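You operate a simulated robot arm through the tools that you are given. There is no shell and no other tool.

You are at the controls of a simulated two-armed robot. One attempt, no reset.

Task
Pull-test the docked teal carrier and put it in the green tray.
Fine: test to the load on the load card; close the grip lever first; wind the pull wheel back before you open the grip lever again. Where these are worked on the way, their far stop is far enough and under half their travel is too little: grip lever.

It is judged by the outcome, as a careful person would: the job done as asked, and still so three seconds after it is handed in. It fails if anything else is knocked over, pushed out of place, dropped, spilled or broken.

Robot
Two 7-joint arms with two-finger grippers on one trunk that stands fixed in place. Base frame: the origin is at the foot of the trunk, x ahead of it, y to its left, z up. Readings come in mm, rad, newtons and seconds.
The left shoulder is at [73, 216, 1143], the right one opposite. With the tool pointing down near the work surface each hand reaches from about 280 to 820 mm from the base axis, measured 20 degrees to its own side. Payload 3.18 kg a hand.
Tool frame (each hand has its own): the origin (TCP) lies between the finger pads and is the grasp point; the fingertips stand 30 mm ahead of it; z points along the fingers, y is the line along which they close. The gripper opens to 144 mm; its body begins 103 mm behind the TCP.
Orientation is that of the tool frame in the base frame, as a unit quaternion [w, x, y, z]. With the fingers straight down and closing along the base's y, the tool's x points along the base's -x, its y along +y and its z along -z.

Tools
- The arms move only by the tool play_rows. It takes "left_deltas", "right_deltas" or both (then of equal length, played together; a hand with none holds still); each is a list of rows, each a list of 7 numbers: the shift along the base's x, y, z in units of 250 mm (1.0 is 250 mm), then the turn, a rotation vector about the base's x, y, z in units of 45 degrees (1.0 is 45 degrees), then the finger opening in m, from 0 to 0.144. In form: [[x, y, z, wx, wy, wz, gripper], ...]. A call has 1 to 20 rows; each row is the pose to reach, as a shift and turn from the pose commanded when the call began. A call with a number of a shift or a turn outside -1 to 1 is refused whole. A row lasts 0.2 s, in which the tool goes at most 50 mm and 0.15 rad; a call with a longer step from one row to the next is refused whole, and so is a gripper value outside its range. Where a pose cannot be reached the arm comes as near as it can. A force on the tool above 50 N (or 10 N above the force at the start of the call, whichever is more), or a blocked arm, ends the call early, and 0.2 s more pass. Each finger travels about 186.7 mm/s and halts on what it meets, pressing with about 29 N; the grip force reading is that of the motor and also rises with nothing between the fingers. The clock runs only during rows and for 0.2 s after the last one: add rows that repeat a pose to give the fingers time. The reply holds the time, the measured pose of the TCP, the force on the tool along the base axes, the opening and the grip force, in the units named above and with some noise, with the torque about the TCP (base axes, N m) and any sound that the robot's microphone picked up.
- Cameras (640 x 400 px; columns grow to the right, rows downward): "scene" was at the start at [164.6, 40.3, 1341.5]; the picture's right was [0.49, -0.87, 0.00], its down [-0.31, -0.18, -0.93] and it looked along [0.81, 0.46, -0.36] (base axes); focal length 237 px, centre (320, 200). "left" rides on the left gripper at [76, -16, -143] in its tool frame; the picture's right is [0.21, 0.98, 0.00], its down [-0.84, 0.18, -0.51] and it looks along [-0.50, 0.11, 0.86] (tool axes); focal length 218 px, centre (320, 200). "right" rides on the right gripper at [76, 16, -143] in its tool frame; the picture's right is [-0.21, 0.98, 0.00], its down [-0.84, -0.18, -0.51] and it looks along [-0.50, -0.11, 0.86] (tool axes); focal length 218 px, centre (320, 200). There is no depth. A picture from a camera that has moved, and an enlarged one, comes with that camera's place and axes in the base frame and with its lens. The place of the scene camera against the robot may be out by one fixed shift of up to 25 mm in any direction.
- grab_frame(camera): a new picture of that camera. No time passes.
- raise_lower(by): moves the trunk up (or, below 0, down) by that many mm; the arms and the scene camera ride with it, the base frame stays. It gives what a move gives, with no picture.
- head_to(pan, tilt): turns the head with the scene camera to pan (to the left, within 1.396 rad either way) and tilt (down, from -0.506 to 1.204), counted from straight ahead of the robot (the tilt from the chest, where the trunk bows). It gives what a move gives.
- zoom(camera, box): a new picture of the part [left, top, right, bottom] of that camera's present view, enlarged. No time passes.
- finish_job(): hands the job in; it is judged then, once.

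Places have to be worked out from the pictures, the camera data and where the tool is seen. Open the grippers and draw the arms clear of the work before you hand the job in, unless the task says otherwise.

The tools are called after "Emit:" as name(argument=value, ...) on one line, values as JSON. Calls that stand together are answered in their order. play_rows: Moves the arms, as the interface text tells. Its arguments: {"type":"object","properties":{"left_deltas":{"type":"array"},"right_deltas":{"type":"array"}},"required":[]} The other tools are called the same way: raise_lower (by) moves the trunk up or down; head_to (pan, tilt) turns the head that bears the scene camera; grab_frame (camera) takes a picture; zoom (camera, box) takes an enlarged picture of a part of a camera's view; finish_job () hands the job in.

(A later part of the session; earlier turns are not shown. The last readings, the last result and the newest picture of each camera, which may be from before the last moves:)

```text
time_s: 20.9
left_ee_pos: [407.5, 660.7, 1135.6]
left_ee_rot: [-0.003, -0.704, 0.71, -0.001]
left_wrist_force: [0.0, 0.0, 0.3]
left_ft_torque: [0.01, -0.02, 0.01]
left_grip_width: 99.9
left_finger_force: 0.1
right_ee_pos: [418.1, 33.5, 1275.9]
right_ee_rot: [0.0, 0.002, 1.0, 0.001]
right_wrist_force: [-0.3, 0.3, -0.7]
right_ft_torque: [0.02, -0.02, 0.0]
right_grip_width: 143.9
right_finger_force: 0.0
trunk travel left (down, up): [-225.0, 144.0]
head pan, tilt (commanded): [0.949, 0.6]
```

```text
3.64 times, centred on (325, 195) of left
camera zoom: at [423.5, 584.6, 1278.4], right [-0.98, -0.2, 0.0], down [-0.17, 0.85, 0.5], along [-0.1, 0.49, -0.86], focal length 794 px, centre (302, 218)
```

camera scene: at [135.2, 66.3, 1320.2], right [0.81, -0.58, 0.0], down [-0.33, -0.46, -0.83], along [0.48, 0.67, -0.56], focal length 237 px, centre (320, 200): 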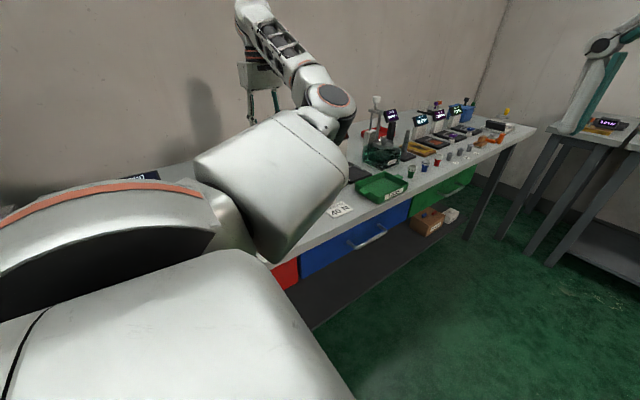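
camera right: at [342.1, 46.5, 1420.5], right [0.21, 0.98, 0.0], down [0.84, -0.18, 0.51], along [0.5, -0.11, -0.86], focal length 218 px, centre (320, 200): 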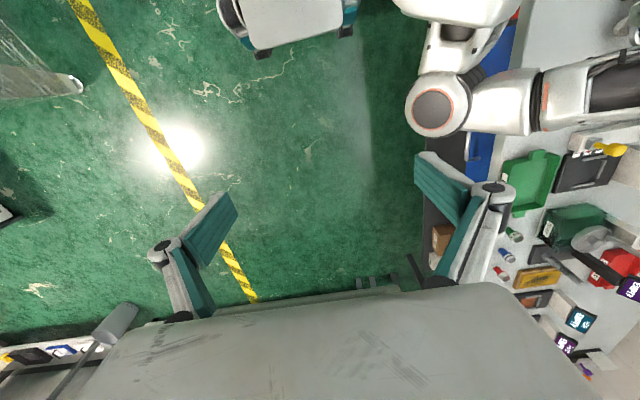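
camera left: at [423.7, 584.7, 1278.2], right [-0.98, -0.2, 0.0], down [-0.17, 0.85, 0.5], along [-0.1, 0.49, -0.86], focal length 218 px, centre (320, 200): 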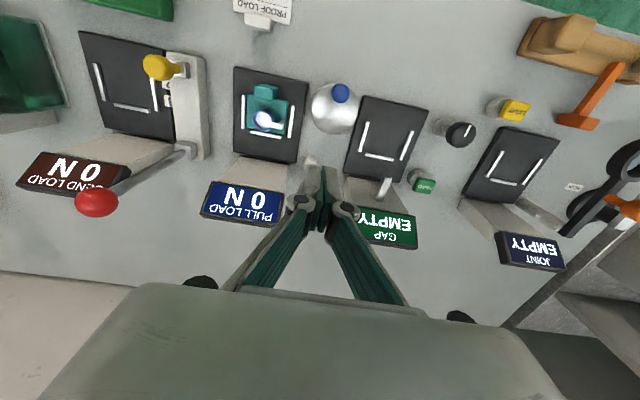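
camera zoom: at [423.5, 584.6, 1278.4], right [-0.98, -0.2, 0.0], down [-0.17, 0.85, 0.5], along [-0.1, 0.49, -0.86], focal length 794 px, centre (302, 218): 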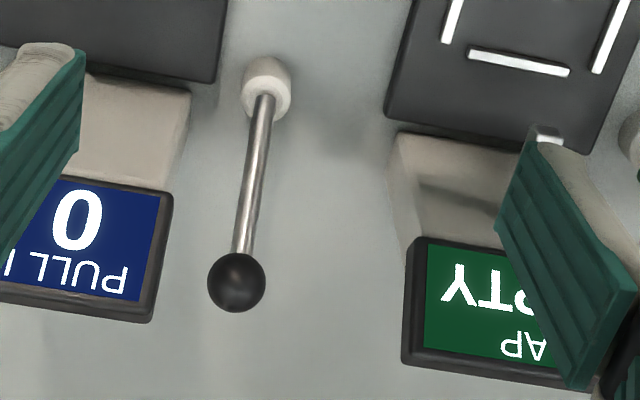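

The lever rests at ~36° with the hard stop felt there (59 N with no motion), so I take that as its far stop. Next the wheel: centre ≈(393, 625), knob ≈(392.5, 600.7), top z≈985. I'll go above the knob and check cameras for the display.

Emit:
play_rows(left_deltas=[[-0.02, -0.08, -0.07, 0, 0, 0, 0.08], [-0.04, -0.16, -0.14, 0, 0, 0, 0.06], [-0.06, -0.24, -0.22, 0, 0, 0, 0.05], [-0.06, -0.24, -0.22, 0, 0, 0, 0.05]])

Emit:
grab_frame(camera="left")

Emit:
grab_frame(camera="scene")

Emit:
grab_frame(camera="right")

```text
time_s: 21.9
left_ee_pos: [391.0, 602.4, 1083.3]
left_ee_rot: [-0.002, -0.703, 0.711, 0.0]
left_wrist_force: [0.6, 0.2, -0.3]
left_ft_torque: [0.0, -0.02, 0.04]
left_grip_width: 50.0
left_finger_force: 0.0
right_ee_pos: [416.8, 32.2, 1276.1]
right_ee_rot: [-0.001, 0.002, 1.0, 0.001]
right_wrist_force: [-0.8, 0.0, 0.5]
right_ft_torque: [0.0, -0.03, 0.03]
right_grip_width: 143.8
right_finger_force: 0.0
trunk travel left (down, up): [-225.0, 144.0]
head pan, tilt (commanded): [0.949, 0.6]
```

```text
taken
camera left: at [407.4, 526.4, 1225.3], right [-0.98, -0.2, 0.0], down [-0.17, 0.85, 0.5], along [-0.1, 0.49, -0.86], focal length 218 px, centre (320, 200)
```

left: 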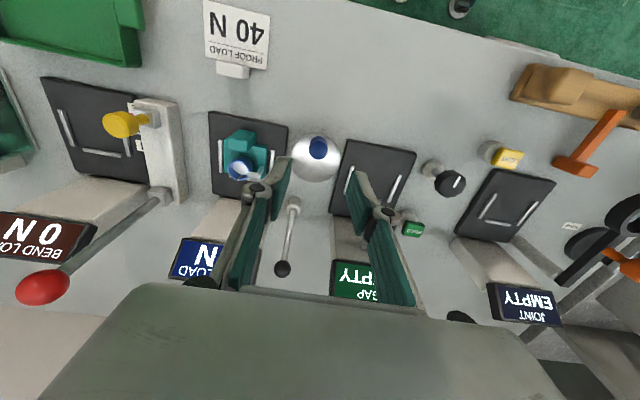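

```text
taken
camera scene: at [134.9, 66.5, 1320.2], right [0.81, -0.58, 0.0], down [-0.33, -0.46, -0.83], along [0.48, 0.67, -0.56], focal length 237 px, centre (320, 200)
```

scene: 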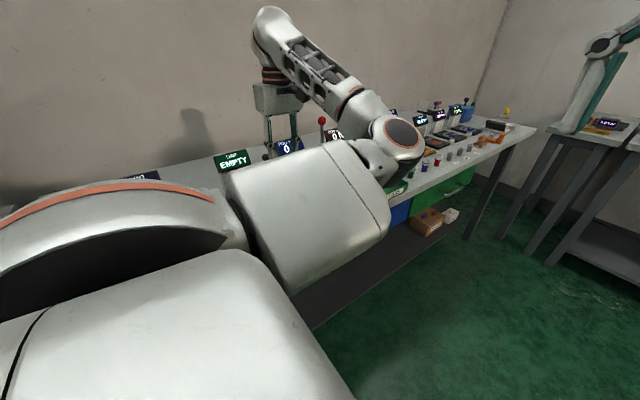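

```text
taken
camera right: at [342.0, 47.7, 1420.2], right [0.21, 0.98, 0.0], down [0.84, -0.18, 0.51], along [0.5, -0.11, -0.86], focal length 218 px, centre (320, 200)
```

right: 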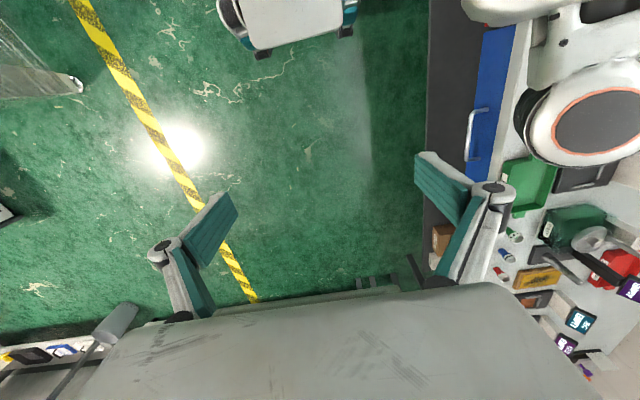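

The head camera can see the "PULL ... 0" display near (285,145). Zooming on it and on the knob for alignment.

Emit:
zoom(camera="scene", box=[250, 120, 340, 176])

Emit:
zoom(camera="left", box=[260, 120, 370, 200])

```text
7.11 times, centred on (295, 148) of scene
camera zoom: at [134.9, 66.5, 1320.2], right [0.81, -0.58, 0.0], down [-0.33, -0.46, -0.83], along [0.48, 0.67, -0.56], focal length 1684 px, centre (498, 570)
```

zoom: 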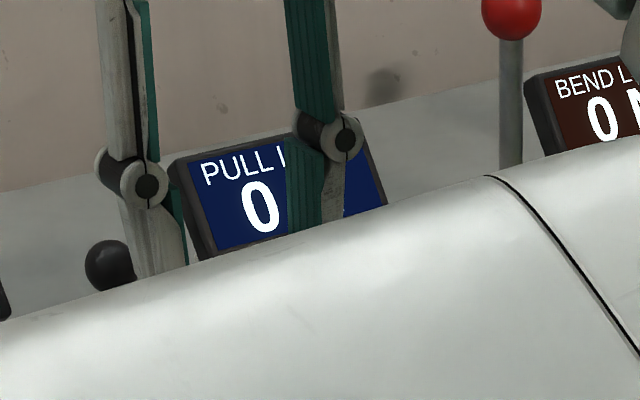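

```text
5.00 times, centred on (315, 160) of left
camera zoom: at [407.4, 526.4, 1225.3], right [-0.98, -0.2, 0.0], down [-0.17, 0.85, 0.5], along [-0.1, 0.49, -0.86], focal length 1091 px, centre (345, 400)
```

zoom: 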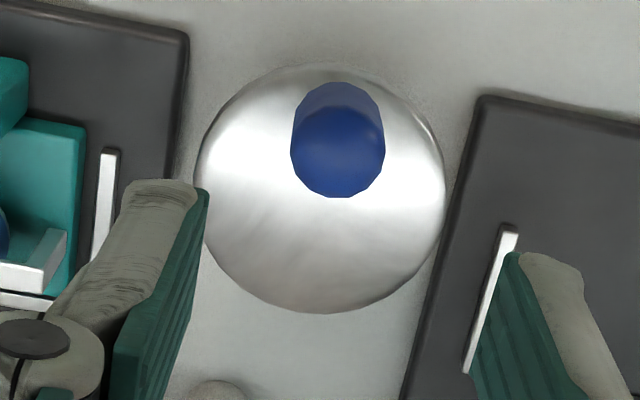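

Knob refined at (393.3, 601.2), wheel centre (393.5, 625.5), arm ≈24 mm. Lowering the open fingers around the knob to TCP z≈980.

Emit:
play_rows(left_deltas=[[0.009, -0.005, -0.1, 0, 0, 0, 0.05], [0.009, -0.005, -0.2, 0, 0, 0, 0.05], [0.009, -0.005, -0.3, 0, 0, 0, 0.05], [0.009, -0.005, -0.38, 0, 0, 0, 0.05], [0.009, -0.005, -0.413, 0, 0, 0, 0.05], [0.009, -0.005, -0.413, 0, 0, 0, 0.05]])

Emit:
grab_frame(camera="left")

Emit:
zoom(camera="scene", box=[230, 110, 370, 200])

```text
time_s: 23.3
left_ee_pos: [392.6, 602.2, 981.0]
left_ee_rot: [-0.001, -0.704, 0.711, -0.001]
left_wrist_force: [-0.7, 4.3, 20.3]
left_ft_torque: [0.35, 0.16, -0.01]
left_grip_width: 51.9
left_finger_force: 0.7
right_ee_pos: [416.5, 31.0, 1277.9]
right_ee_rot: [0.002, 0.003, 1.0, 0.001]
right_wrist_force: [-0.2, -0.2, -0.5]
right_ft_torque: [0.0, -0.01, -0.01]
right_grip_width: 144.0
right_finger_force: 0.2
trunk travel left (down, up): [-225.0, 144.0]
head pan, tilt (commanded): [0.949, 0.6]
```

```text
taken
camera left: at [409.5, 525.8, 1123.7], right [-0.98, -0.2, 0.0], down [-0.17, 0.85, 0.51], along [-0.1, 0.49, -0.86], focal length 218 px, centre (320, 200)
```

left: 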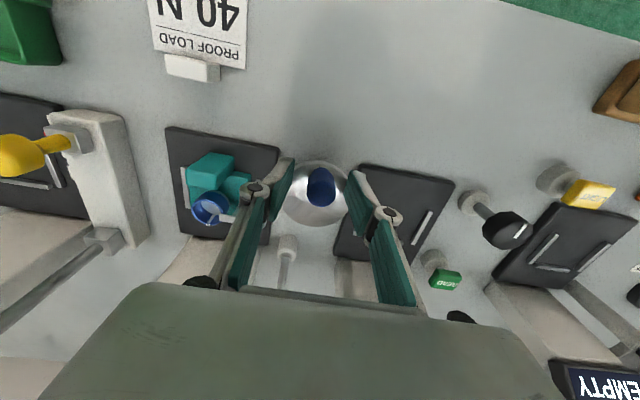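

```text
4.44 times, centred on (300, 155) of scene
camera zoom: at [133.9, 65.2, 1320.7], right [0.81, -0.58, 0.0], down [-0.33, -0.46, -0.83], along [0.48, 0.67, -0.56], focal length 1053 px, centre (409, 400)
```

zoom: 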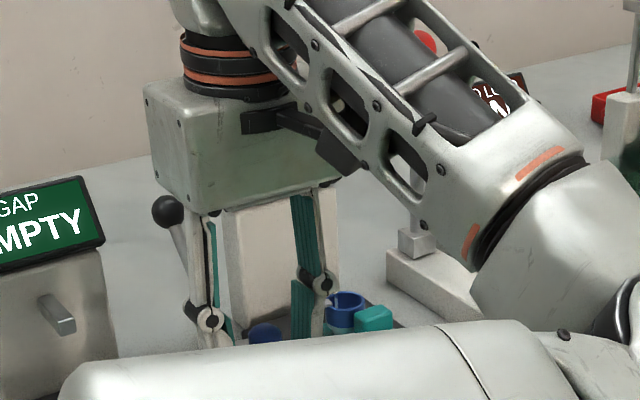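

The tips touched the disc (+20 N), so the disc top is about z≈951; I raise 5 mm. The display is hidden from the head camera now, so I'll also yaw the right hand to use its camera for the display.

Emit:
play_rows(left_deltas=[[0.002, -0.004, 0.016, 0, 0, 0, 0.05], [0.002, -0.004, 0.024, 0, 0, 0, 0.05], [0.002, -0.004, 0.024, 0, 0, 0, 0.05], [0.002, -0.004, 0.024, 0, 0, 0, 0.05], [0.002, -0.004, 0.024, 0, 0, 0, 0.05], [0.002, -0.004, 0.024, 0, 0, 0, 0.05]], right_deltas=[[0.05, 0, 0.05, 0, 0, 0.16, 0.144], [0.1, 0, 0.1, 0, 0, 0.33, 0.144], [0.15, 0, 0.1, 0, 0, 0.5, 0.144], [0.2, 0, 0.1, 0, 0, 0.67, 0.144], [0.25, 0, 0.1, 0, 0, 0.84, 0.144], [0.3, 0, 0.1, 0, 0, 1.0, 0.144]])

Emit:
grab_frame(camera="right")

```text
time_s: 24.7
left_ee_pos: [394.7, 596.8, 985.6]
left_ee_rot: [-0.001, -0.703, 0.711, 0.0]
left_wrist_force: [0.3, -0.8, 0.3]
left_ft_torque: [0.12, 0.03, 0.02]
left_grip_width: 49.9
left_finger_force: 0.0
right_ee_pos: [420.7, 8.8, 1310.9]
right_ee_rot: [0.013, -0.14, 0.989, 0.046]
right_wrist_force: [-0.3, -2.0, 0.6]
right_ft_torque: [0.16, 0.01, -0.02]
right_grip_width: 144.1
right_finger_force: 0.0
right hand out of reach, approached as far as the arm can: row 2, 3, 4, 5, 6
trunk travel left (down, up): [-225.0, 144.0]
head pan, tilt (commanded): [0.949, 0.6]
```

```text
taken
camera right: at [341.4, -11.4, 1451.7], right [-0.07, 0.99, 0.1], down [0.85, 0.01, 0.52], along [0.52, 0.12, -0.85], focal length 218 px, centre (320, 200)
```

right: 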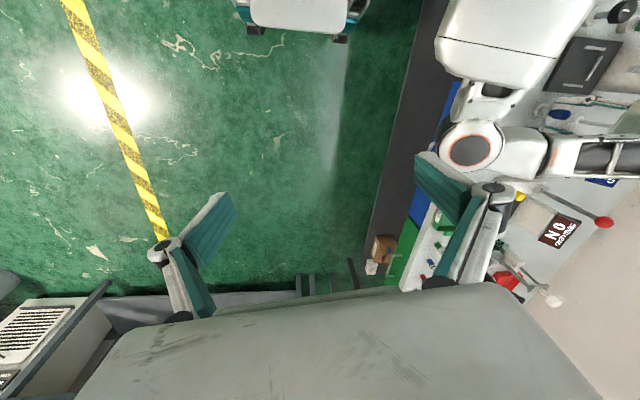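

The right hand can't reach that yaw at this height, but its view now shows part of the blue display near (600,182). Zooming to check.

Emit:
zoom(camera="right", box=[540, 140, 640, 220])

Emit:
zoom(camera="left", box=[260, 140, 380, 220])

```text
5.00 times, centred on (590, 180) of right
camera zoom: at [341.4, -11.4, 1451.7], right [-0.07, 0.99, 0.1], down [0.85, 0.01, 0.52], along [0.52, 0.12, -0.85], focal length 1091 px, centre (-1030, 300)
```

zoom: 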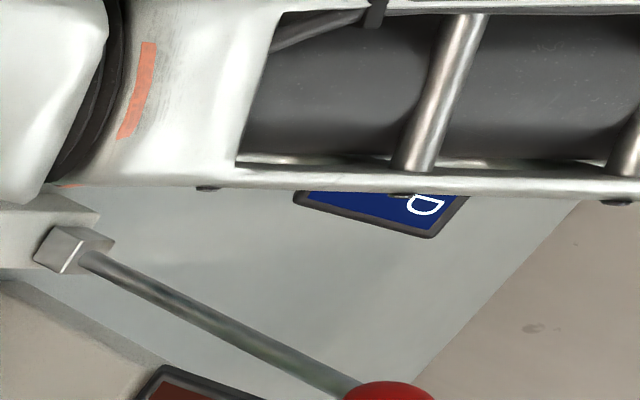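

```text
5.00 times, centred on (320, 180) of left
camera zoom: at [412.6, 520.5, 1128.9], right [-0.98, -0.2, 0.0], down [-0.17, 0.85, 0.51], along [-0.1, 0.5, -0.86], focal length 1091 px, centre (320, 300)
```

zoom: 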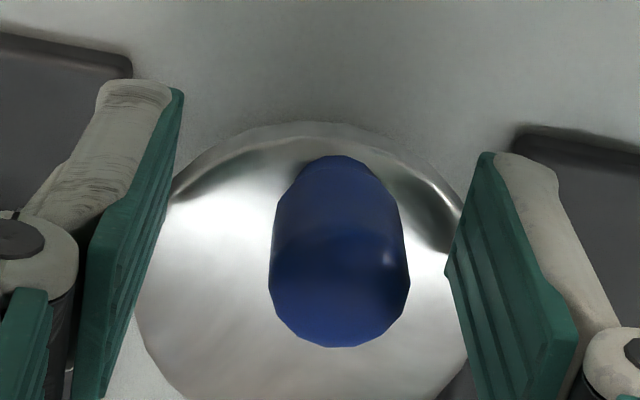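

I'll lower and tilt the right hand toward +y so its camera can see past the left forearm; meanwhile the left hand nudges 4 mm in +y to centre on the knob.

Emit:
play_rows(left_deltas=[[0, 0.008, 0, 0, 0, 0, 0.05], [0, 0.016, 0, 0, 0, 0, 0.05], [0, 0.016, 0, 0, 0, 0, 0.05], [0, 0.016, 0, 0, 0, 0, 0.05], [0, 0.016, 0, 0, 0, 0, 0.05], [0, 0.016, 0, 0, 0, 0, 0.05]], right_deltas=[[0.02, 0, -0.12, 0.1, 0, 0, 0.144], [0.04, 0, -0.24, 0.25, 0, 0, 0.144], [0.06, 0, -0.36, 0.4, 0, 0, 0.144], [0.08, 0, -0.48, 0.55, 0, 0, 0.144], [0.1, 0, -0.6, 0.7, 0, 0, 0.144], [0.1, 0, -0.6, 0.8, 0, 0, 0.144]])

Emit:
grab_frame(camera="right")

```text
time_s: 26.1
left_ee_pos: [395.2, 604.2, 986.1]
left_ee_rot: [-0.002, -0.704, 0.711, -0.001]
left_wrist_force: [-0.5, -0.2, -0.5]
left_ft_torque: [-0.01, -0.04, 0.04]
left_grip_width: 50.0
left_finger_force: 0.0
right_ee_pos: [443.9, 13.6, 1166.1]
right_ee_rot: [0.057, -0.131, 0.926, 0.349]
right_wrist_force: [-0.7, 0.6, 0.9]
right_ft_torque: [-0.01, 0.02, -0.01]
right_grip_width: 143.8
right_finger_force: 0.1
trunk travel left (down, up): [-225.0, 144.0]
head pan, tilt (commanded): [0.949, 0.6]
```

```text
taken
camera right: at [365.7, -85.9, 1268.1], right [-0.07, 0.75, 0.66], down [0.85, -0.3, 0.43], along [0.52, 0.59, -0.62], focal length 218 px, centre (320, 200)
```

right: 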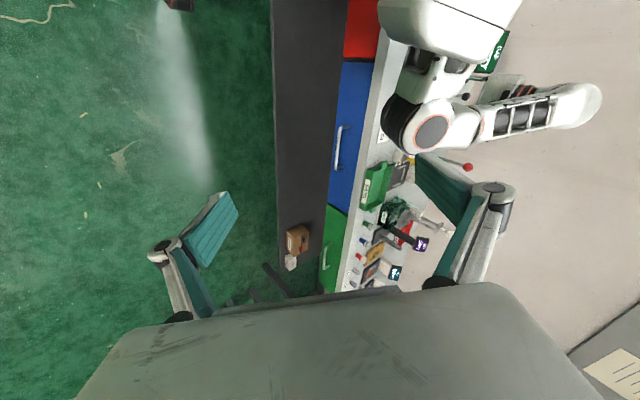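

Still hidden behind the left elbow. Moving the right hand further forward (+x) to look around it.

Emit:
play_rows(right_deltas=[[0.14, 0.04, 0, 0, 0, 0, 0.144], [0.28, 0.08, 0, 0, 0, 0, 0.144], [0.42, 0.12, 0, 0, 0, 0.1, 0.144], [0.54, 0.16, 0, 0, 0, 0.2, 0.144], [0.6, 0.2, 0, 0, 0, 0.3, 0.144], [0.6, 0.2, 0, 0, 0, 0.3, 0.144]])

Emit:
grab_frame(camera="right")

```text
time_s: 27.5
left_ee_pos: [395.8, 603.7, 984.9]
left_ee_rot: [-0.002, -0.703, 0.711, 0.0]
left_wrist_force: [0.7, -0.4, -0.1]
left_ft_torque: [-0.04, 0.02, -0.01]
left_grip_width: 50.1
left_finger_force: 0.1
right_ee_pos: [578.4, 51.7, 1165.6]
right_ee_rot: [0.029, -0.202, 0.914, 0.351]
right_wrist_force: [-0.2, 0.0, -0.2]
right_ft_torque: [0.04, 0.01, 0.02]
right_grip_width: 144.1
right_finger_force: 0.0
right hand out of reach, approached as far as the arm can: row 5, 6
trunk travel left (down, up): [-225.0, 144.0]
head pan, tilt (commanded): [0.949, 0.6]
```

```text
taken
camera right: at [515.4, -58.5, 1269.0], right [-0.19, 0.73, 0.66], down [0.89, -0.16, 0.43], along [0.42, 0.67, -0.62], focal length 218 px, centre (320, 200)
```

right: 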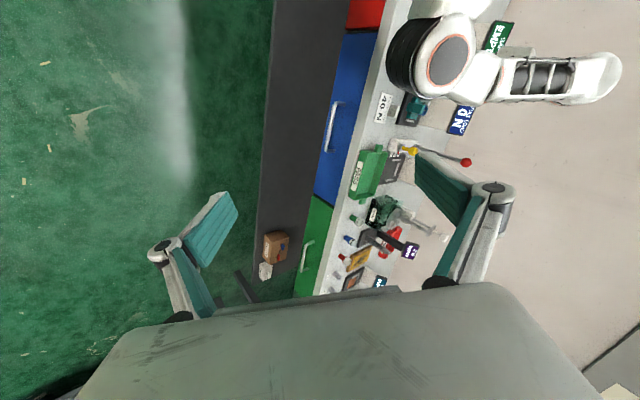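

Now the right camera shows the pull display near (460,120). Zooming to check legibility.

Emit:
zoom(camera="right", box=[430, 90, 490, 140])

Emit:
zoom(camera="left", box=[260, 140, 380, 220])

```text
8.00 times, centred on (460, 115) of right
camera zoom: at [515.4, -58.5, 1269.0], right [-0.19, 0.73, 0.66], down [0.89, -0.16, 0.43], along [0.42, 0.67, -0.62], focal length 1746 px, centre (-800, 880)
```

zoom: 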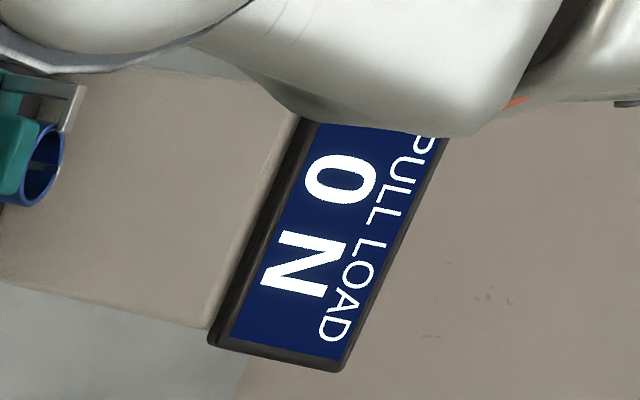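

```text
5.00 times, centred on (320, 180) of left
camera zoom: at [412.3, 527.9, 1127.4], right [-0.98, -0.2, 0.0], down [-0.17, 0.85, 0.5], along [-0.1, 0.49, -0.86], focal length 1091 px, centre (320, 300)
```

zoom: 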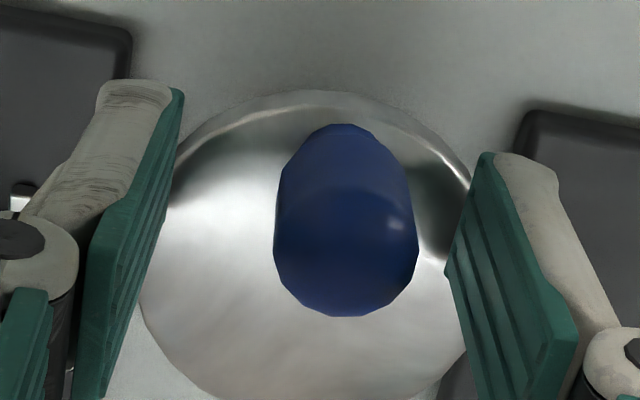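

Display is legible ("0 N") from the right camera. Centring on the knob (−3 mm x, −2 mm y) and gripping it.

Emit:
play_rows(left_deltas=[[-0.012, -0.008, -0.004, 0, 0, 0, 0.05], [-0.012, -0.008, -0.004, 0, 0, 0, 0.03], [-0.012, -0.008, -0.004, 0, 0, 0, 0.018], [-0.012, -0.008, -0.004, 0, 0, 0, 0.018]])

Emit:
zoom(camera="left", box=[260, 140, 380, 220])

```text
time_s: 28.5
left_ee_pos: [392.8, 601.5, 984.0]
left_ee_rot: [-0.003, -0.703, 0.711, -0.001]
left_wrist_force: [0.1, -0.8, -0.3]
left_ft_torque: [0.13, -0.03, 0.0]
left_grip_width: 21.7
left_finger_force: 45.4
right_ee_pos: [578.8, 51.3, 1167.6]
right_ee_rot: [0.028, -0.202, 0.914, 0.351]
right_wrist_force: [0.2, -0.3, 0.3]
right_ft_torque: [-0.05, 0.0, 0.0]
right_grip_width: 143.9
right_finger_force: 0.1
trunk travel left (down, up): [-225.0, 144.0]
head pan, tilt (commanded): [0.949, 0.6]
```

```text
5.00 times, centred on (320, 180) of left
camera zoom: at [408.9, 525.1, 1126.7], right [-0.98, -0.2, 0.0], down [-0.17, 0.85, 0.5], along [-0.1, 0.49, -0.86], focal length 1091 px, centre (320, 300)
```

zoom: 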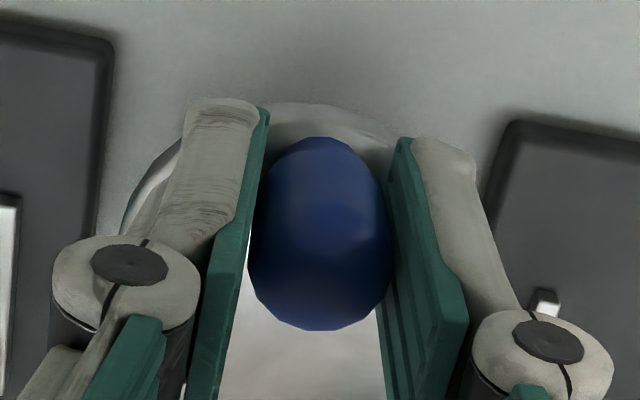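

Gripped the knob (21.7 mm) with low side force. Testing 15° clockwise seen from above (toward −x).

Emit:
play_rows(left_deltas=[[-0.013, 0.001, 0, 0, 0, 0, 0.018], [-0.025, 0.003, 0, 0, 0, 0, 0.018], [-0.025, 0.003, 0, 0, 0, 0, 0.018]])

Emit:
zoom(camera="right", box=[430, 90, 490, 140])

```text
time_s: 29.3
left_ee_pos: [385.4, 600.4, 983.8]
left_ee_rot: [-0.003, -0.704, 0.71, 0.0]
left_wrist_force: [0.8, -3.9, 6.3]
left_ft_torque: [-0.31, -0.03, -0.05]
left_grip_width: 20.9
left_finger_force: 44.7
right_ee_pos: [577.6, 50.8, 1166.2]
right_ee_rot: [0.029, -0.203, 0.914, 0.351]
right_wrist_force: [-0.2, 0.9, -0.3]
right_ft_torque: [0.02, 0.0, -0.01]
right_grip_width: 143.9
right_finger_force: 0.0
trunk travel left (down, up): [-225.0, 144.0]
head pan, tilt (commanded): [0.949, 0.6]
```

```text
8.00 times, centred on (460, 115) of right
camera zoom: at [515.2, -59.5, 1269.2], right [-0.19, 0.73, 0.66], down [0.89, -0.16, 0.43], along [0.42, 0.67, -0.62], focal length 1746 px, centre (-800, 880)
```

zoom: 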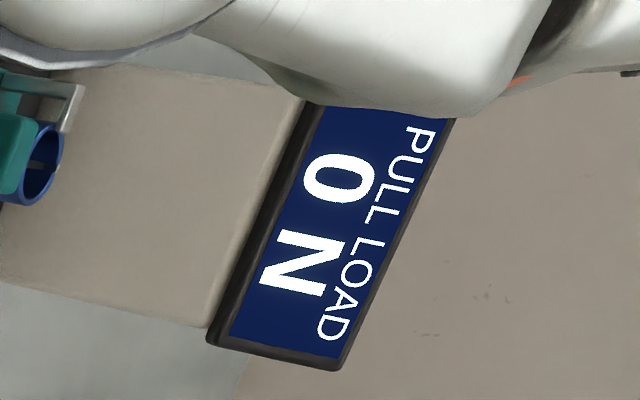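

The wheel turns freely that way, display still 0 N. Continuing clockwise to about −150° and checking.

Emit:
play_rows(left_deltas=[[-0.021, 0.01, 0, 0, 0, 0, 0.018], [-0.032, 0.017, 0, 0, 0, 0, 0.018], [-0.041, 0.025, 0, 0, 0, 0, 0.018], [-0.049, 0.035, 0, 0, 0, 0, 0.018], [-0.056, 0.045, 0, 0, 0, 0, 0.018], [-0.056, 0.045, 0, 0, 0, 0, 0.018]])

Emit:
zoom(camera="right", box=[430, 90, 490, 140])

Emit:
zoom(camera="left", box=[260, 140, 380, 220])

```text
time_s: 30.7
left_ee_pos: [372.4, 611.4, 984.7]
left_ee_rot: [-0.005, -0.703, 0.711, -0.001]
left_wrist_force: [5.1, -18.8, -5.7]
left_ft_torque: [-0.56, -0.17, -0.42]
left_grip_width: 20.8
left_finger_force: 45.0
right_ee_pos: [578.9, 50.5, 1164.6]
right_ee_rot: [0.028, -0.202, 0.914, 0.351]
right_wrist_force: [-0.2, -0.6, 0.0]
right_ft_torque: [-0.02, 0.0, 0.03]
right_grip_width: 144.1
right_finger_force: 0.0
trunk travel left (down, up): [-225.0, 144.0]
head pan, tilt (commanded): [0.949, 0.6]
```

```text
8.00 times, centred on (460, 115) of right
camera zoom: at [516.1, -60.4, 1268.4], right [-0.19, 0.73, 0.66], down [0.89, -0.16, 0.43], along [0.42, 0.67, -0.62], focal length 1746 px, centre (-800, 880)
```

zoom: 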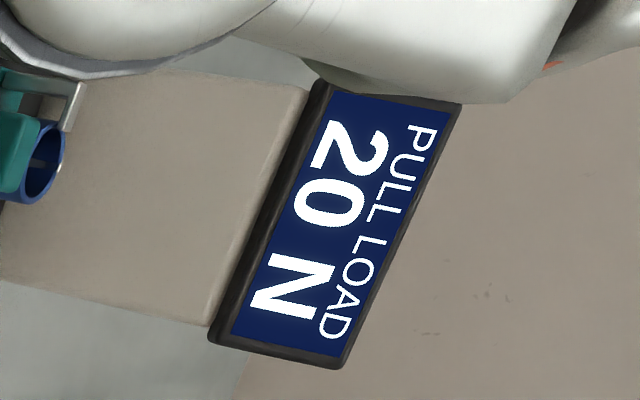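

```text
5.00 times, centred on (320, 180) of left
camera zoom: at [389.6, 535.6, 1126.7], right [-0.98, -0.2, 0.01], down [-0.17, 0.85, 0.5], along [-0.11, 0.49, -0.86], focal length 1091 px, centre (320, 300)
```

zoom: 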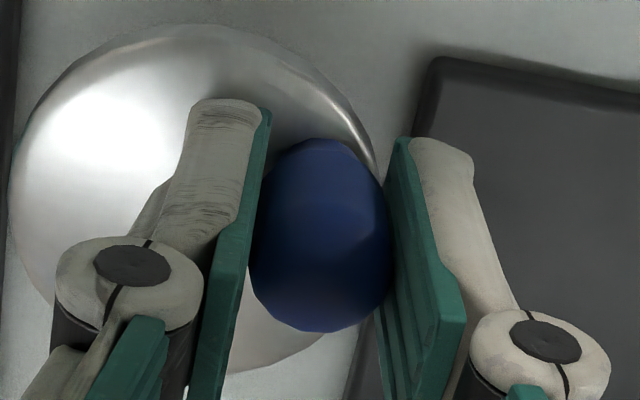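

Load reads 20 N after ~56° of winding: clockwise is correct. Continuing in small steps (~10°).

Emit:
play_rows(left_deltas=[[-0.004, 0.008, 0, 0, 0, 0, 0.018], [-0.008, 0.016, 0, 0, 0, 0, 0.018], [-0.008, 0.016, 0, 0, 0, 0, 0.018]])

Emit:
zoom(camera="right", box=[430, 90, 490, 140])

```text
time_s: 31.5
left_ee_pos: [370.1, 616.9, 984.5]
left_ee_rot: [-0.004, -0.704, 0.711, 0.0]
left_wrist_force: [0.8, -11.5, -3.6]
left_ft_torque: [-0.3, -0.01, -0.26]
left_grip_width: 21.4
left_finger_force: 45.2
right_ee_pos: [578.2, 50.3, 1165.5]
right_ee_rot: [0.029, -0.202, 0.914, 0.351]
right_wrist_force: [-0.2, -0.3, -0.4]
right_ft_torque: [0.0, -0.01, 0.02]
right_grip_width: 144.2
right_finger_force: 0.0
trunk travel left (down, up): [-225.0, 144.0]
head pan, tilt (commanded): [0.949, 0.6]
```

```text
8.00 times, centred on (460, 115) of right
camera zoom: at [515.5, -59.7, 1268.9], right [-0.19, 0.73, 0.66], down [0.89, -0.16, 0.43], along [0.42, 0.67, -0.62], focal length 1746 px, centre (-800, 880)
```

zoom: 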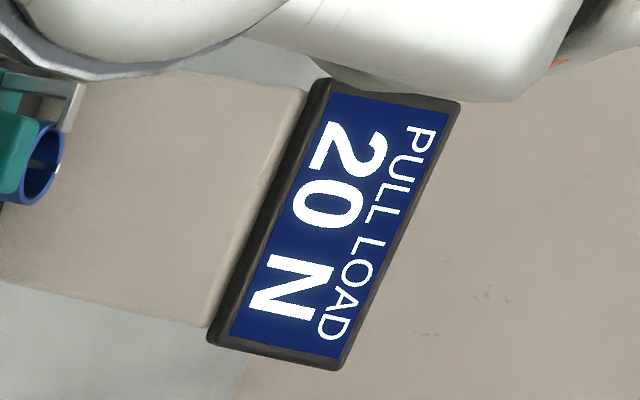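

Still 20 N at ~70° of winding, so the display may step. Continuing another ~12°.

Emit:
play_rows(left_deltas=[[-0.003, 0.01, 0, 0, 0, 0, 0.018], [-0.005, 0.02, 0, 0, 0, 0, 0.018], [-0.005, 0.02, 0, 0, 0, 0, 0.018]])

Emit:
zoom(camera="right", box=[430, 90, 490, 140])

Emit:
zoom(camera="left", box=[240, 140, 400, 240])

```text
time_s: 32.3
left_ee_pos: [368.9, 622.3, 983.4]
left_ee_rot: [-0.004, -0.703, 0.711, 0.0]
left_wrist_force: [-2.5, -7.9, -2.3]
left_ft_torque: [0.44, 0.14, -0.14]
left_grip_width: 21.4
left_finger_force: 45.1
right_ee_pos: [578.1, 50.4, 1165.4]
right_ee_rot: [0.029, -0.203, 0.913, 0.352]
right_wrist_force: [0.0, 0.4, -0.3]
right_ft_torque: [-0.01, 0.02, 0.0]
right_grip_width: 143.9
right_finger_force: 0.0
trunk travel left (down, up): [-225.0, 144.0]
head pan, tilt (commanded): [0.949, 0.6]
```

```text
8.00 times, centred on (460, 115) of right
camera zoom: at [515.1, -59.4, 1269.1], right [-0.19, 0.73, 0.66], down [0.89, -0.16, 0.43], along [0.42, 0.67, -0.62], focal length 1746 px, centre (-800, 880)
```

zoom: 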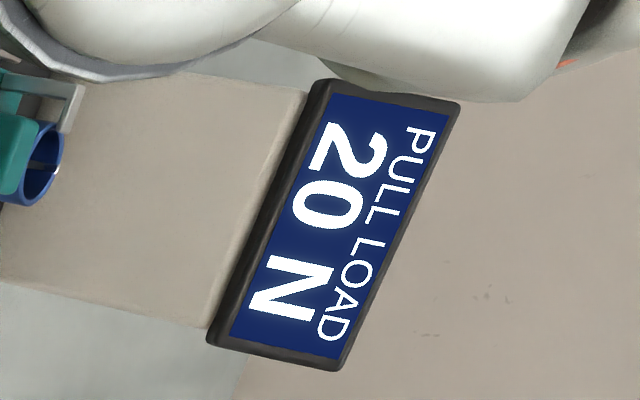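

```text
4.00 times, centred on (320, 190) of left
camera zoom: at [386.0, 546.7, 1126.9], right [-0.98, -0.2, 0.0], down [-0.17, 0.85, 0.5], along [-0.1, 0.49, -0.86], focal length 873 px, centre (320, 240)
```

zoom: 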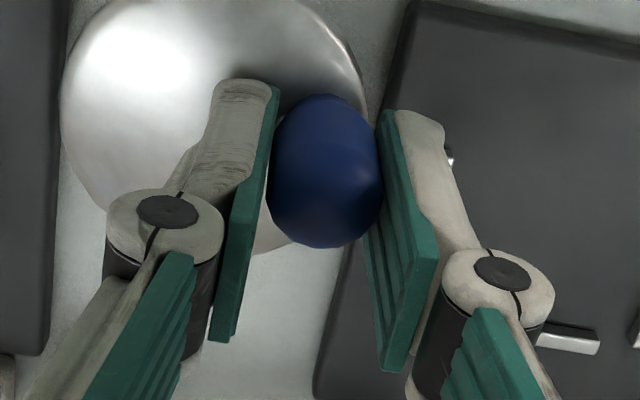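

The knob has slipped ~3 mm back between the pads because I'm now pushing along the pad faces. I'll open slightly to see whether the wheel holds, then re-yaw the hand so the pads push tangentially.

Emit:
play_rows(left_deltas=[[0, 0, 0, 0, 0, 0, 0.034], [0, 0, 0, 0, 0, 0, 0.034]])

Emit:
zoom(camera="right", box=[430, 90, 490, 140])

Emit:
zoom(camera="left", box=[240, 140, 400, 240])

```text
time_s: 32.9
left_ee_pos: [369.5, 622.7, 984.5]
left_ee_rot: [-0.002, -0.704, 0.71, -0.001]
left_wrist_force: [-0.2, 0.1, 0.3]
left_ft_torque: [0.0, 0.0, 0.02]
left_grip_width: 34.1
left_finger_force: 0.1
right_ee_pos: [578.4, 50.3, 1165.9]
right_ee_rot: [0.028, -0.202, 0.914, 0.351]
right_wrist_force: [0.8, -0.2, 0.3]
right_ft_torque: [-0.01, 0.0, 0.0]
right_grip_width: 144.0
right_finger_force: 0.0
trunk travel left (down, up): [-225.0, 144.0]
head pan, tilt (commanded): [0.949, 0.6]
```

```text
8.00 times, centred on (460, 115) of right
camera zoom: at [515.3, -58.6, 1269.0], right [-0.19, 0.73, 0.66], down [0.89, -0.16, 0.43], along [0.42, 0.67, -0.62], focal length 1746 px, centre (-800, 880)
```

zoom: 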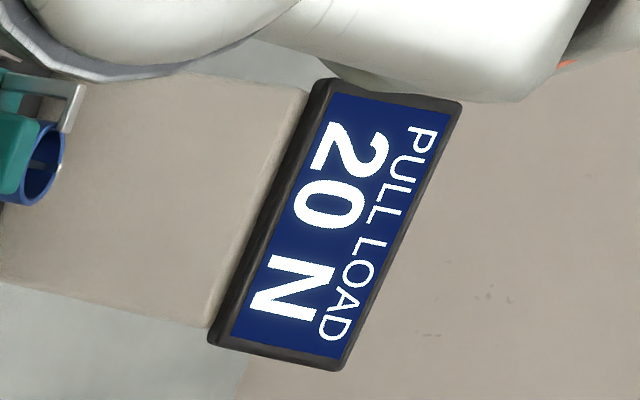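

```text
4.00 times, centred on (320, 190) of left
camera zoom: at [386.5, 547.4, 1126.4], right [-0.98, -0.2, 0.0], down [-0.17, 0.85, 0.5], along [-0.1, 0.49, -0.86], focal length 873 px, centre (320, 240)
```

zoom: 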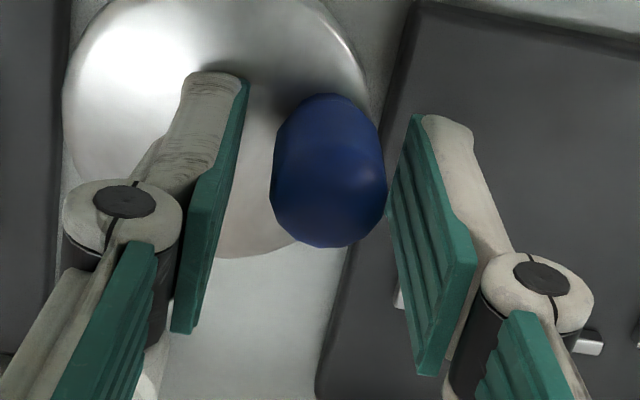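

The wheel holds at 20 N when released. Re-centring on the knob and yawing the hand −90° in two calls so the fingers close along the tangential direction.

Emit:
play_rows(left_deltas=[[-0.005, -0.015, 0, 0, 0, 0, 0.04], [-0.005, -0.015, 0, 0, 0, -0.17, 0.04], [-0.005, -0.015, 0, 0, 0, -0.34, 0.04], [-0.005, -0.015, 0, 0, 0, -0.51, 0.04], [-0.005, -0.015, 0, 0, 0, -0.68, 0.04], [-0.005, -0.015, 0, 0, 0, -0.85, 0.04], [-0.005, -0.015, 0, 0, 0, -1.0, 0.04]])

Emit:
play_rows(left_deltas=[[0, 0, 0, 0, 0, -0.17, 0.04], [0, 0, 0, 0, 0, -0.34, 0.04], [0, 0, 0, 0, 0, -0.51, 0.04], [0, 0, 0, 0, 0, -0.68, 0.04], [0, 0, 0, 0, 0, -0.85, 0.04], [0, 0, 0, 0, 0, -1.0, 0.04], [0, 0, 0, 0, 0, -1.0, 0.04]])

Emit:
grab_frame(camera="left")

Emit:
zoom(camera="left", box=[240, 120, 400, 220])

Emit:
grab_frame(camera="right")

```text
time_s: 34.5
left_ee_pos: [368.3, 618.0, 984.2]
left_ee_rot: [-0.004, -0.376, 0.926, 0.001]
left_wrist_force: [0.0, -0.5, 0.3]
left_ft_torque: [0.0, -0.01, -0.04]
left_grip_width: 39.9
left_finger_force: 0.0
right_ee_pos: [578.0, 50.6, 1165.3]
right_ee_rot: [0.028, -0.203, 0.913, 0.351]
right_wrist_force: [-0.3, 0.4, 0.4]
right_ft_torque: [-0.01, 0.01, 0.04]
right_grip_width: 143.8
right_finger_force: 0.1
trunk travel left (down, up): [-225.0, 144.0]
head pan, tilt (commanded): [0.949, 0.6]
```

```text
time_s: 36.1
left_ee_pos: [367.9, 619.2, 983.9]
left_ee_rot: [-0.002, 0.006, 1.0, 0.002]
left_wrist_force: [-0.9, 0.0, 0.5]
left_ft_torque: [0.02, -0.04, 0.01]
left_grip_width: 40.1
left_finger_force: 0.0
right_ee_pos: [577.4, 52.1, 1165.0]
right_ee_rot: [0.029, -0.202, 0.914, 0.35]
right_wrist_force: [0.8, -1.1, -0.2]
right_ft_torque: [-0.02, 0.0, 0.02]
right_grip_width: 143.8
right_finger_force: 0.1
trunk travel left (down, up): [-225.0, 144.0]
head pan, tilt (commanded): [0.949, 0.6]
```

```text
taken
camera left: at [292.7, 603.7, 1126.4], right [-0.2, 0.98, 0.0], down [0.85, 0.17, 0.5], along [0.49, 0.1, -0.86], focal length 218 px, centre (320, 200)
```

left: 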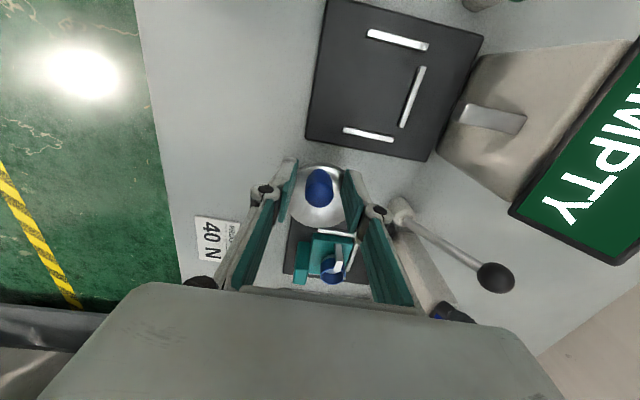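

```text
4.00 times, centred on (320, 170) of left
camera zoom: at [292.7, 603.7, 1126.4], right [-0.2, 0.98, 0.0], down [0.85, 0.17, 0.5], along [0.49, 0.1, -0.86], focal length 873 px, centre (320, 320)
```

zoom: 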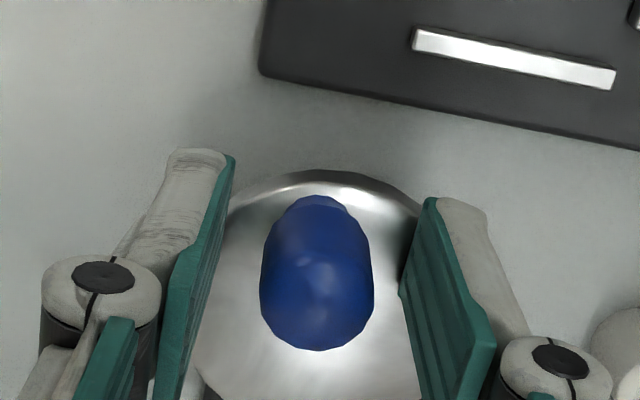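

```text
taken
camera right: at [515.3, -58.8, 1269.0], right [-0.19, 0.73, 0.66], down [0.89, -0.16, 0.43], along [0.42, 0.67, -0.62], focal length 218 px, centre (320, 200)
```

right: 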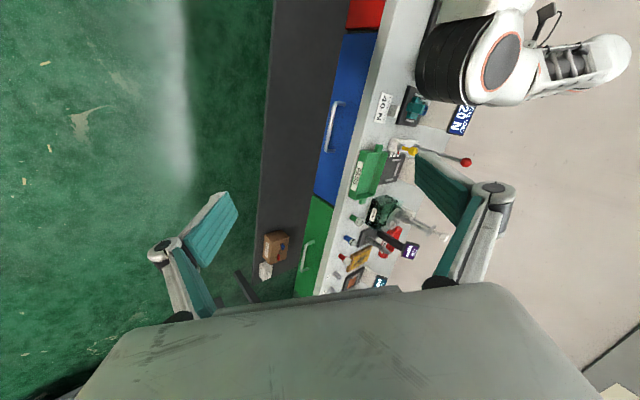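

The display is still visible ("20 N") from the right camera and the knob is centred. Gripping the knob again.

Emit:
play_rows(left_deltas=[[0, 0, 0, 0, 0, 0, 0.03], [0, 0, 0, 0, 0, 0, 0.016], [0, 0, 0, 0, 0, 0, 0.016]])

Emit:
zoom(camera="left", box=[240, 120, 400, 220])

Emit:
zoom(camera="right", box=[430, 90, 490, 140])

```text
time_s: 36.9
left_ee_pos: [367.1, 619.1, 983.6]
left_ee_rot: [-0.003, 0.005, 1.0, 0.002]
left_wrist_force: [0.3, -2.0, -0.1]
left_ft_torque: [-0.04, 0.09, -0.04]
left_grip_width: 21.0
left_finger_force: 44.9
right_ee_pos: [577.7, 52.0, 1166.1]
right_ee_rot: [0.029, -0.202, 0.914, 0.351]
right_wrist_force: [-0.5, -0.3, -0.5]
right_ft_torque: [0.01, 0.02, -0.01]
right_grip_width: 144.2
right_finger_force: 0.2
trunk travel left (down, up): [-225.0, 144.0]
head pan, tilt (commanded): [0.949, 0.6]
```

```text
4.00 times, centred on (320, 170) of left
camera zoom: at [292.6, 603.4, 1126.4], right [-0.2, 0.98, 0.0], down [0.85, 0.17, 0.5], along [0.49, 0.1, -0.86], focal length 873 px, centre (320, 320)
```

zoom: 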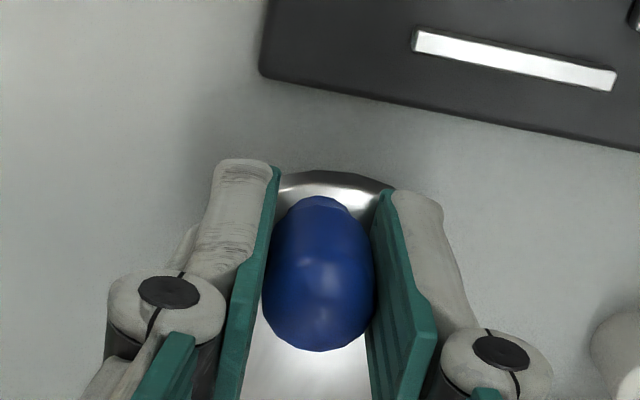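

```text
8.00 times, centred on (460, 115) of right
camera zoom: at [515.2, -58.9, 1269.0], right [-0.19, 0.73, 0.66], down [0.89, -0.16, 0.43], along [0.42, 0.67, -0.62], focal length 1746 px, centre (-800, 880)
```

zoom: 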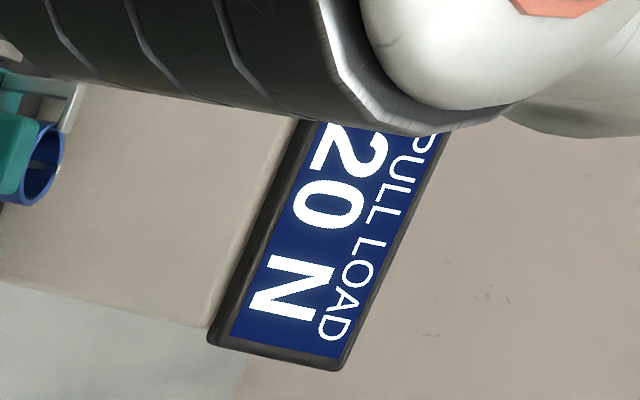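

Gripped. Advancing ~10° clockwise (+y 4 mm) and reading the display.

Emit:
play_rows(left_deltas=[[-0.002, 0.008, 0, 0, 0, 0, 0.016], [-0.003, 0.017, 0, 0, 0, 0, 0.016], [-0.003, 0.017, 0, 0, 0, 0, 0.016]])

Emit:
zoom(camera="right", box=[430, 90, 490, 140])

```text
time_s: 37.7
left_ee_pos: [365.4, 624.2, 984.5]
left_ee_rot: [-0.004, 0.005, 1.0, 0.001]
left_wrist_force: [-5.3, -18.8, -11.8]
left_ft_torque: [-0.45, -0.15, -0.45]
left_grip_width: 21.7
left_finger_force: 45.5
right_ee_pos: [577.6, 50.0, 1165.9]
right_ee_rot: [0.028, -0.202, 0.913, 0.352]
right_wrist_force: [0.5, 0.2, -0.4]
right_ft_torque: [-0.01, -0.01, 0.03]
right_grip_width: 143.9
right_finger_force: 0.0
trunk travel left (down, up): [-225.0, 144.0]
head pan, tilt (commanded): [0.949, 0.6]
```

```text
8.00 times, centred on (460, 115) of right
camera zoom: at [515.3, -59.7, 1268.7], right [-0.19, 0.73, 0.66], down [0.89, -0.16, 0.43], along [0.42, 0.67, -0.62], focal length 1746 px, centre (-800, 880)
```

zoom: 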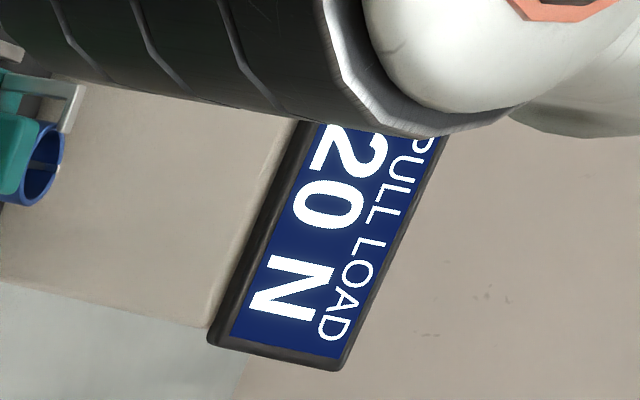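

Still 20 N. Another ~10°.

Emit:
play_rows(left_deltas=[[0.001, 0.008, 0, 0, 0, 0, 0.016], [0.002, 0.017, 0, 0, 0, 0, 0.016], [0.002, 0.017, 0, 0, 0, 0, 0.016]])

Emit:
zoom(camera="right", box=[430, 90, 490, 140])

Emit:
zoom(camera="left", box=[240, 120, 400, 220])

```text
time_s: 38.5
left_ee_pos: [368.2, 628.9, 984.4]
left_ee_rot: [-0.003, 0.005, 1.0, 0.001]
left_wrist_force: [-4.3, -5.4, -6.1]
left_ft_torque: [-0.12, 0.55, -0.16]
left_grip_width: 21.3
left_finger_force: 45.3
right_ee_pos: [577.5, 51.0, 1165.6]
right_ee_rot: [0.029, -0.203, 0.914, 0.35]
right_wrist_force: [0.7, -0.5, 0.5]
right_ft_torque: [0.03, 0.03, -0.02]
right_grip_width: 144.0
right_finger_force: 0.1
trunk travel left (down, up): [-225.0, 144.0]
head pan, tilt (commanded): [0.949, 0.6]
```

```text
8.00 times, centred on (460, 115) of right
camera zoom: at [515.1, -58.8, 1269.2], right [-0.19, 0.73, 0.66], down [0.89, -0.16, 0.43], along [0.42, 0.67, -0.62], focal length 1746 px, centre (-800, 880)
```

zoom: 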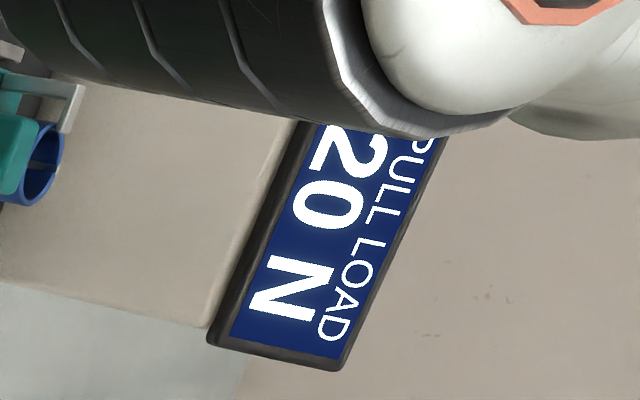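

```text
4.00 times, centred on (320, 170) of left
camera zoom: at [292.2, 612.1, 1127.2], right [-0.2, 0.98, 0.01], down [0.85, 0.17, 0.5], along [0.49, 0.1, -0.86], focal length 873 px, centre (320, 320)
```

zoom: 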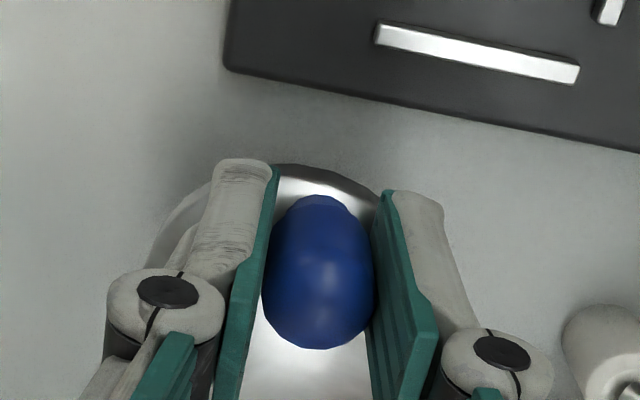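

97° wound, still 20 N. Continuing ~20° more in two readings.

Emit:
play_rows(left_deltas=[[0.002, 0.01, 0, 0, 0, 0, 0.016], [0.005, 0.02, 0, 0, 0, 0, 0.016], [0.005, 0.02, 0, 0, 0, 0, 0.016]])

Emit:
zoom(camera="right", box=[430, 90, 490, 140])

```text
time_s: 39.3
left_ee_pos: [367.7, 630.9, 984.4]
left_ee_rot: [-0.001, 0.006, 1.0, 0.002]
left_wrist_force: [0.1, -3.2, 3.7]
left_ft_torque: [-0.09, -0.21, -0.06]
left_grip_width: 20.7
left_finger_force: 44.8
right_ee_pos: [577.3, 51.6, 1165.8]
right_ee_rot: [0.029, -0.203, 0.913, 0.352]
right_wrist_force: [-0.4, -0.1, -0.2]
right_ft_torque: [-0.02, -0.06, 0.02]
right_grip_width: 144.0
right_finger_force: 0.0
trunk travel left (down, up): [-225.0, 144.0]
head pan, tilt (commanded): [0.949, 0.6]
```

```text
8.00 times, centred on (460, 115) of right
camera zoom: at [515.0, -59.4, 1269.3], right [-0.19, 0.73, 0.66], down [0.89, -0.16, 0.43], along [0.42, 0.67, -0.62], focal length 1746 px, centre (-800, 880)
```

zoom: 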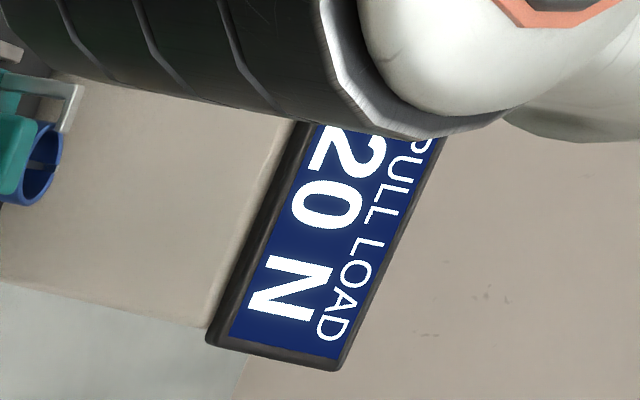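

Still 20 N. Continuing around the arc (~15° more).

Emit:
play_rows(left_deltas=[[0.003, 0.01, 0, 0, 0, 0, 0.016], [0.007, 0.02, 0, 0, 0, 0, 0.016], [0.007, 0.02, 0, 0, 0, 0, 0.016]])

Emit:
zoom(camera="right", box=[430, 90, 490, 140])

Emit:
zoom(camera="left", box=[240, 120, 400, 220])

```text
time_s: 40.1
left_ee_pos: [369.1, 635.2, 984.4]
left_ee_rot: [-0.002, 0.005, 1.0, 0.002]
left_wrist_force: [-6.8, -23.2, 0.8]
left_ft_torque: [-0.63, 0.51, -0.52]
left_grip_width: 21.0
left_finger_force: 44.7
right_ee_pos: [577.2, 49.6, 1166.8]
right_ee_rot: [0.029, -0.204, 0.913, 0.351]
right_wrist_force: [-0.3, 0.5, -0.1]
right_ft_torque: [0.0, -0.01, -0.03]
right_grip_width: 143.9
right_finger_force: 0.1
trunk travel left (down, up): [-225.0, 144.0]
head pan, tilt (commanded): [0.949, 0.6]
```

```text
8.00 times, centred on (460, 115) of right
camera zoom: at [514.7, -61.0, 1269.1], right [-0.19, 0.73, 0.66], down [0.89, -0.16, 0.43], along [0.42, 0.67, -0.62], focal length 1746 px, centre (-800, 880)
```

zoom: 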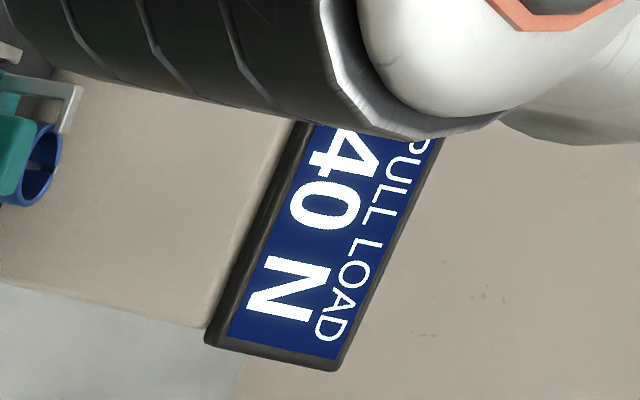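

```text
4.00 times, centred on (320, 170) of left
camera zoom: at [294.5, 619.1, 1127.5], right [-0.2, 0.98, 0.01], down [0.85, 0.17, 0.5], along [0.49, 0.1, -0.86], focal length 873 px, centre (320, 320)
```

zoom: 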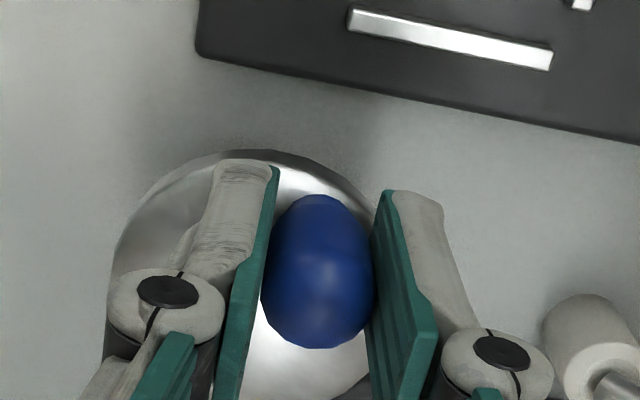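

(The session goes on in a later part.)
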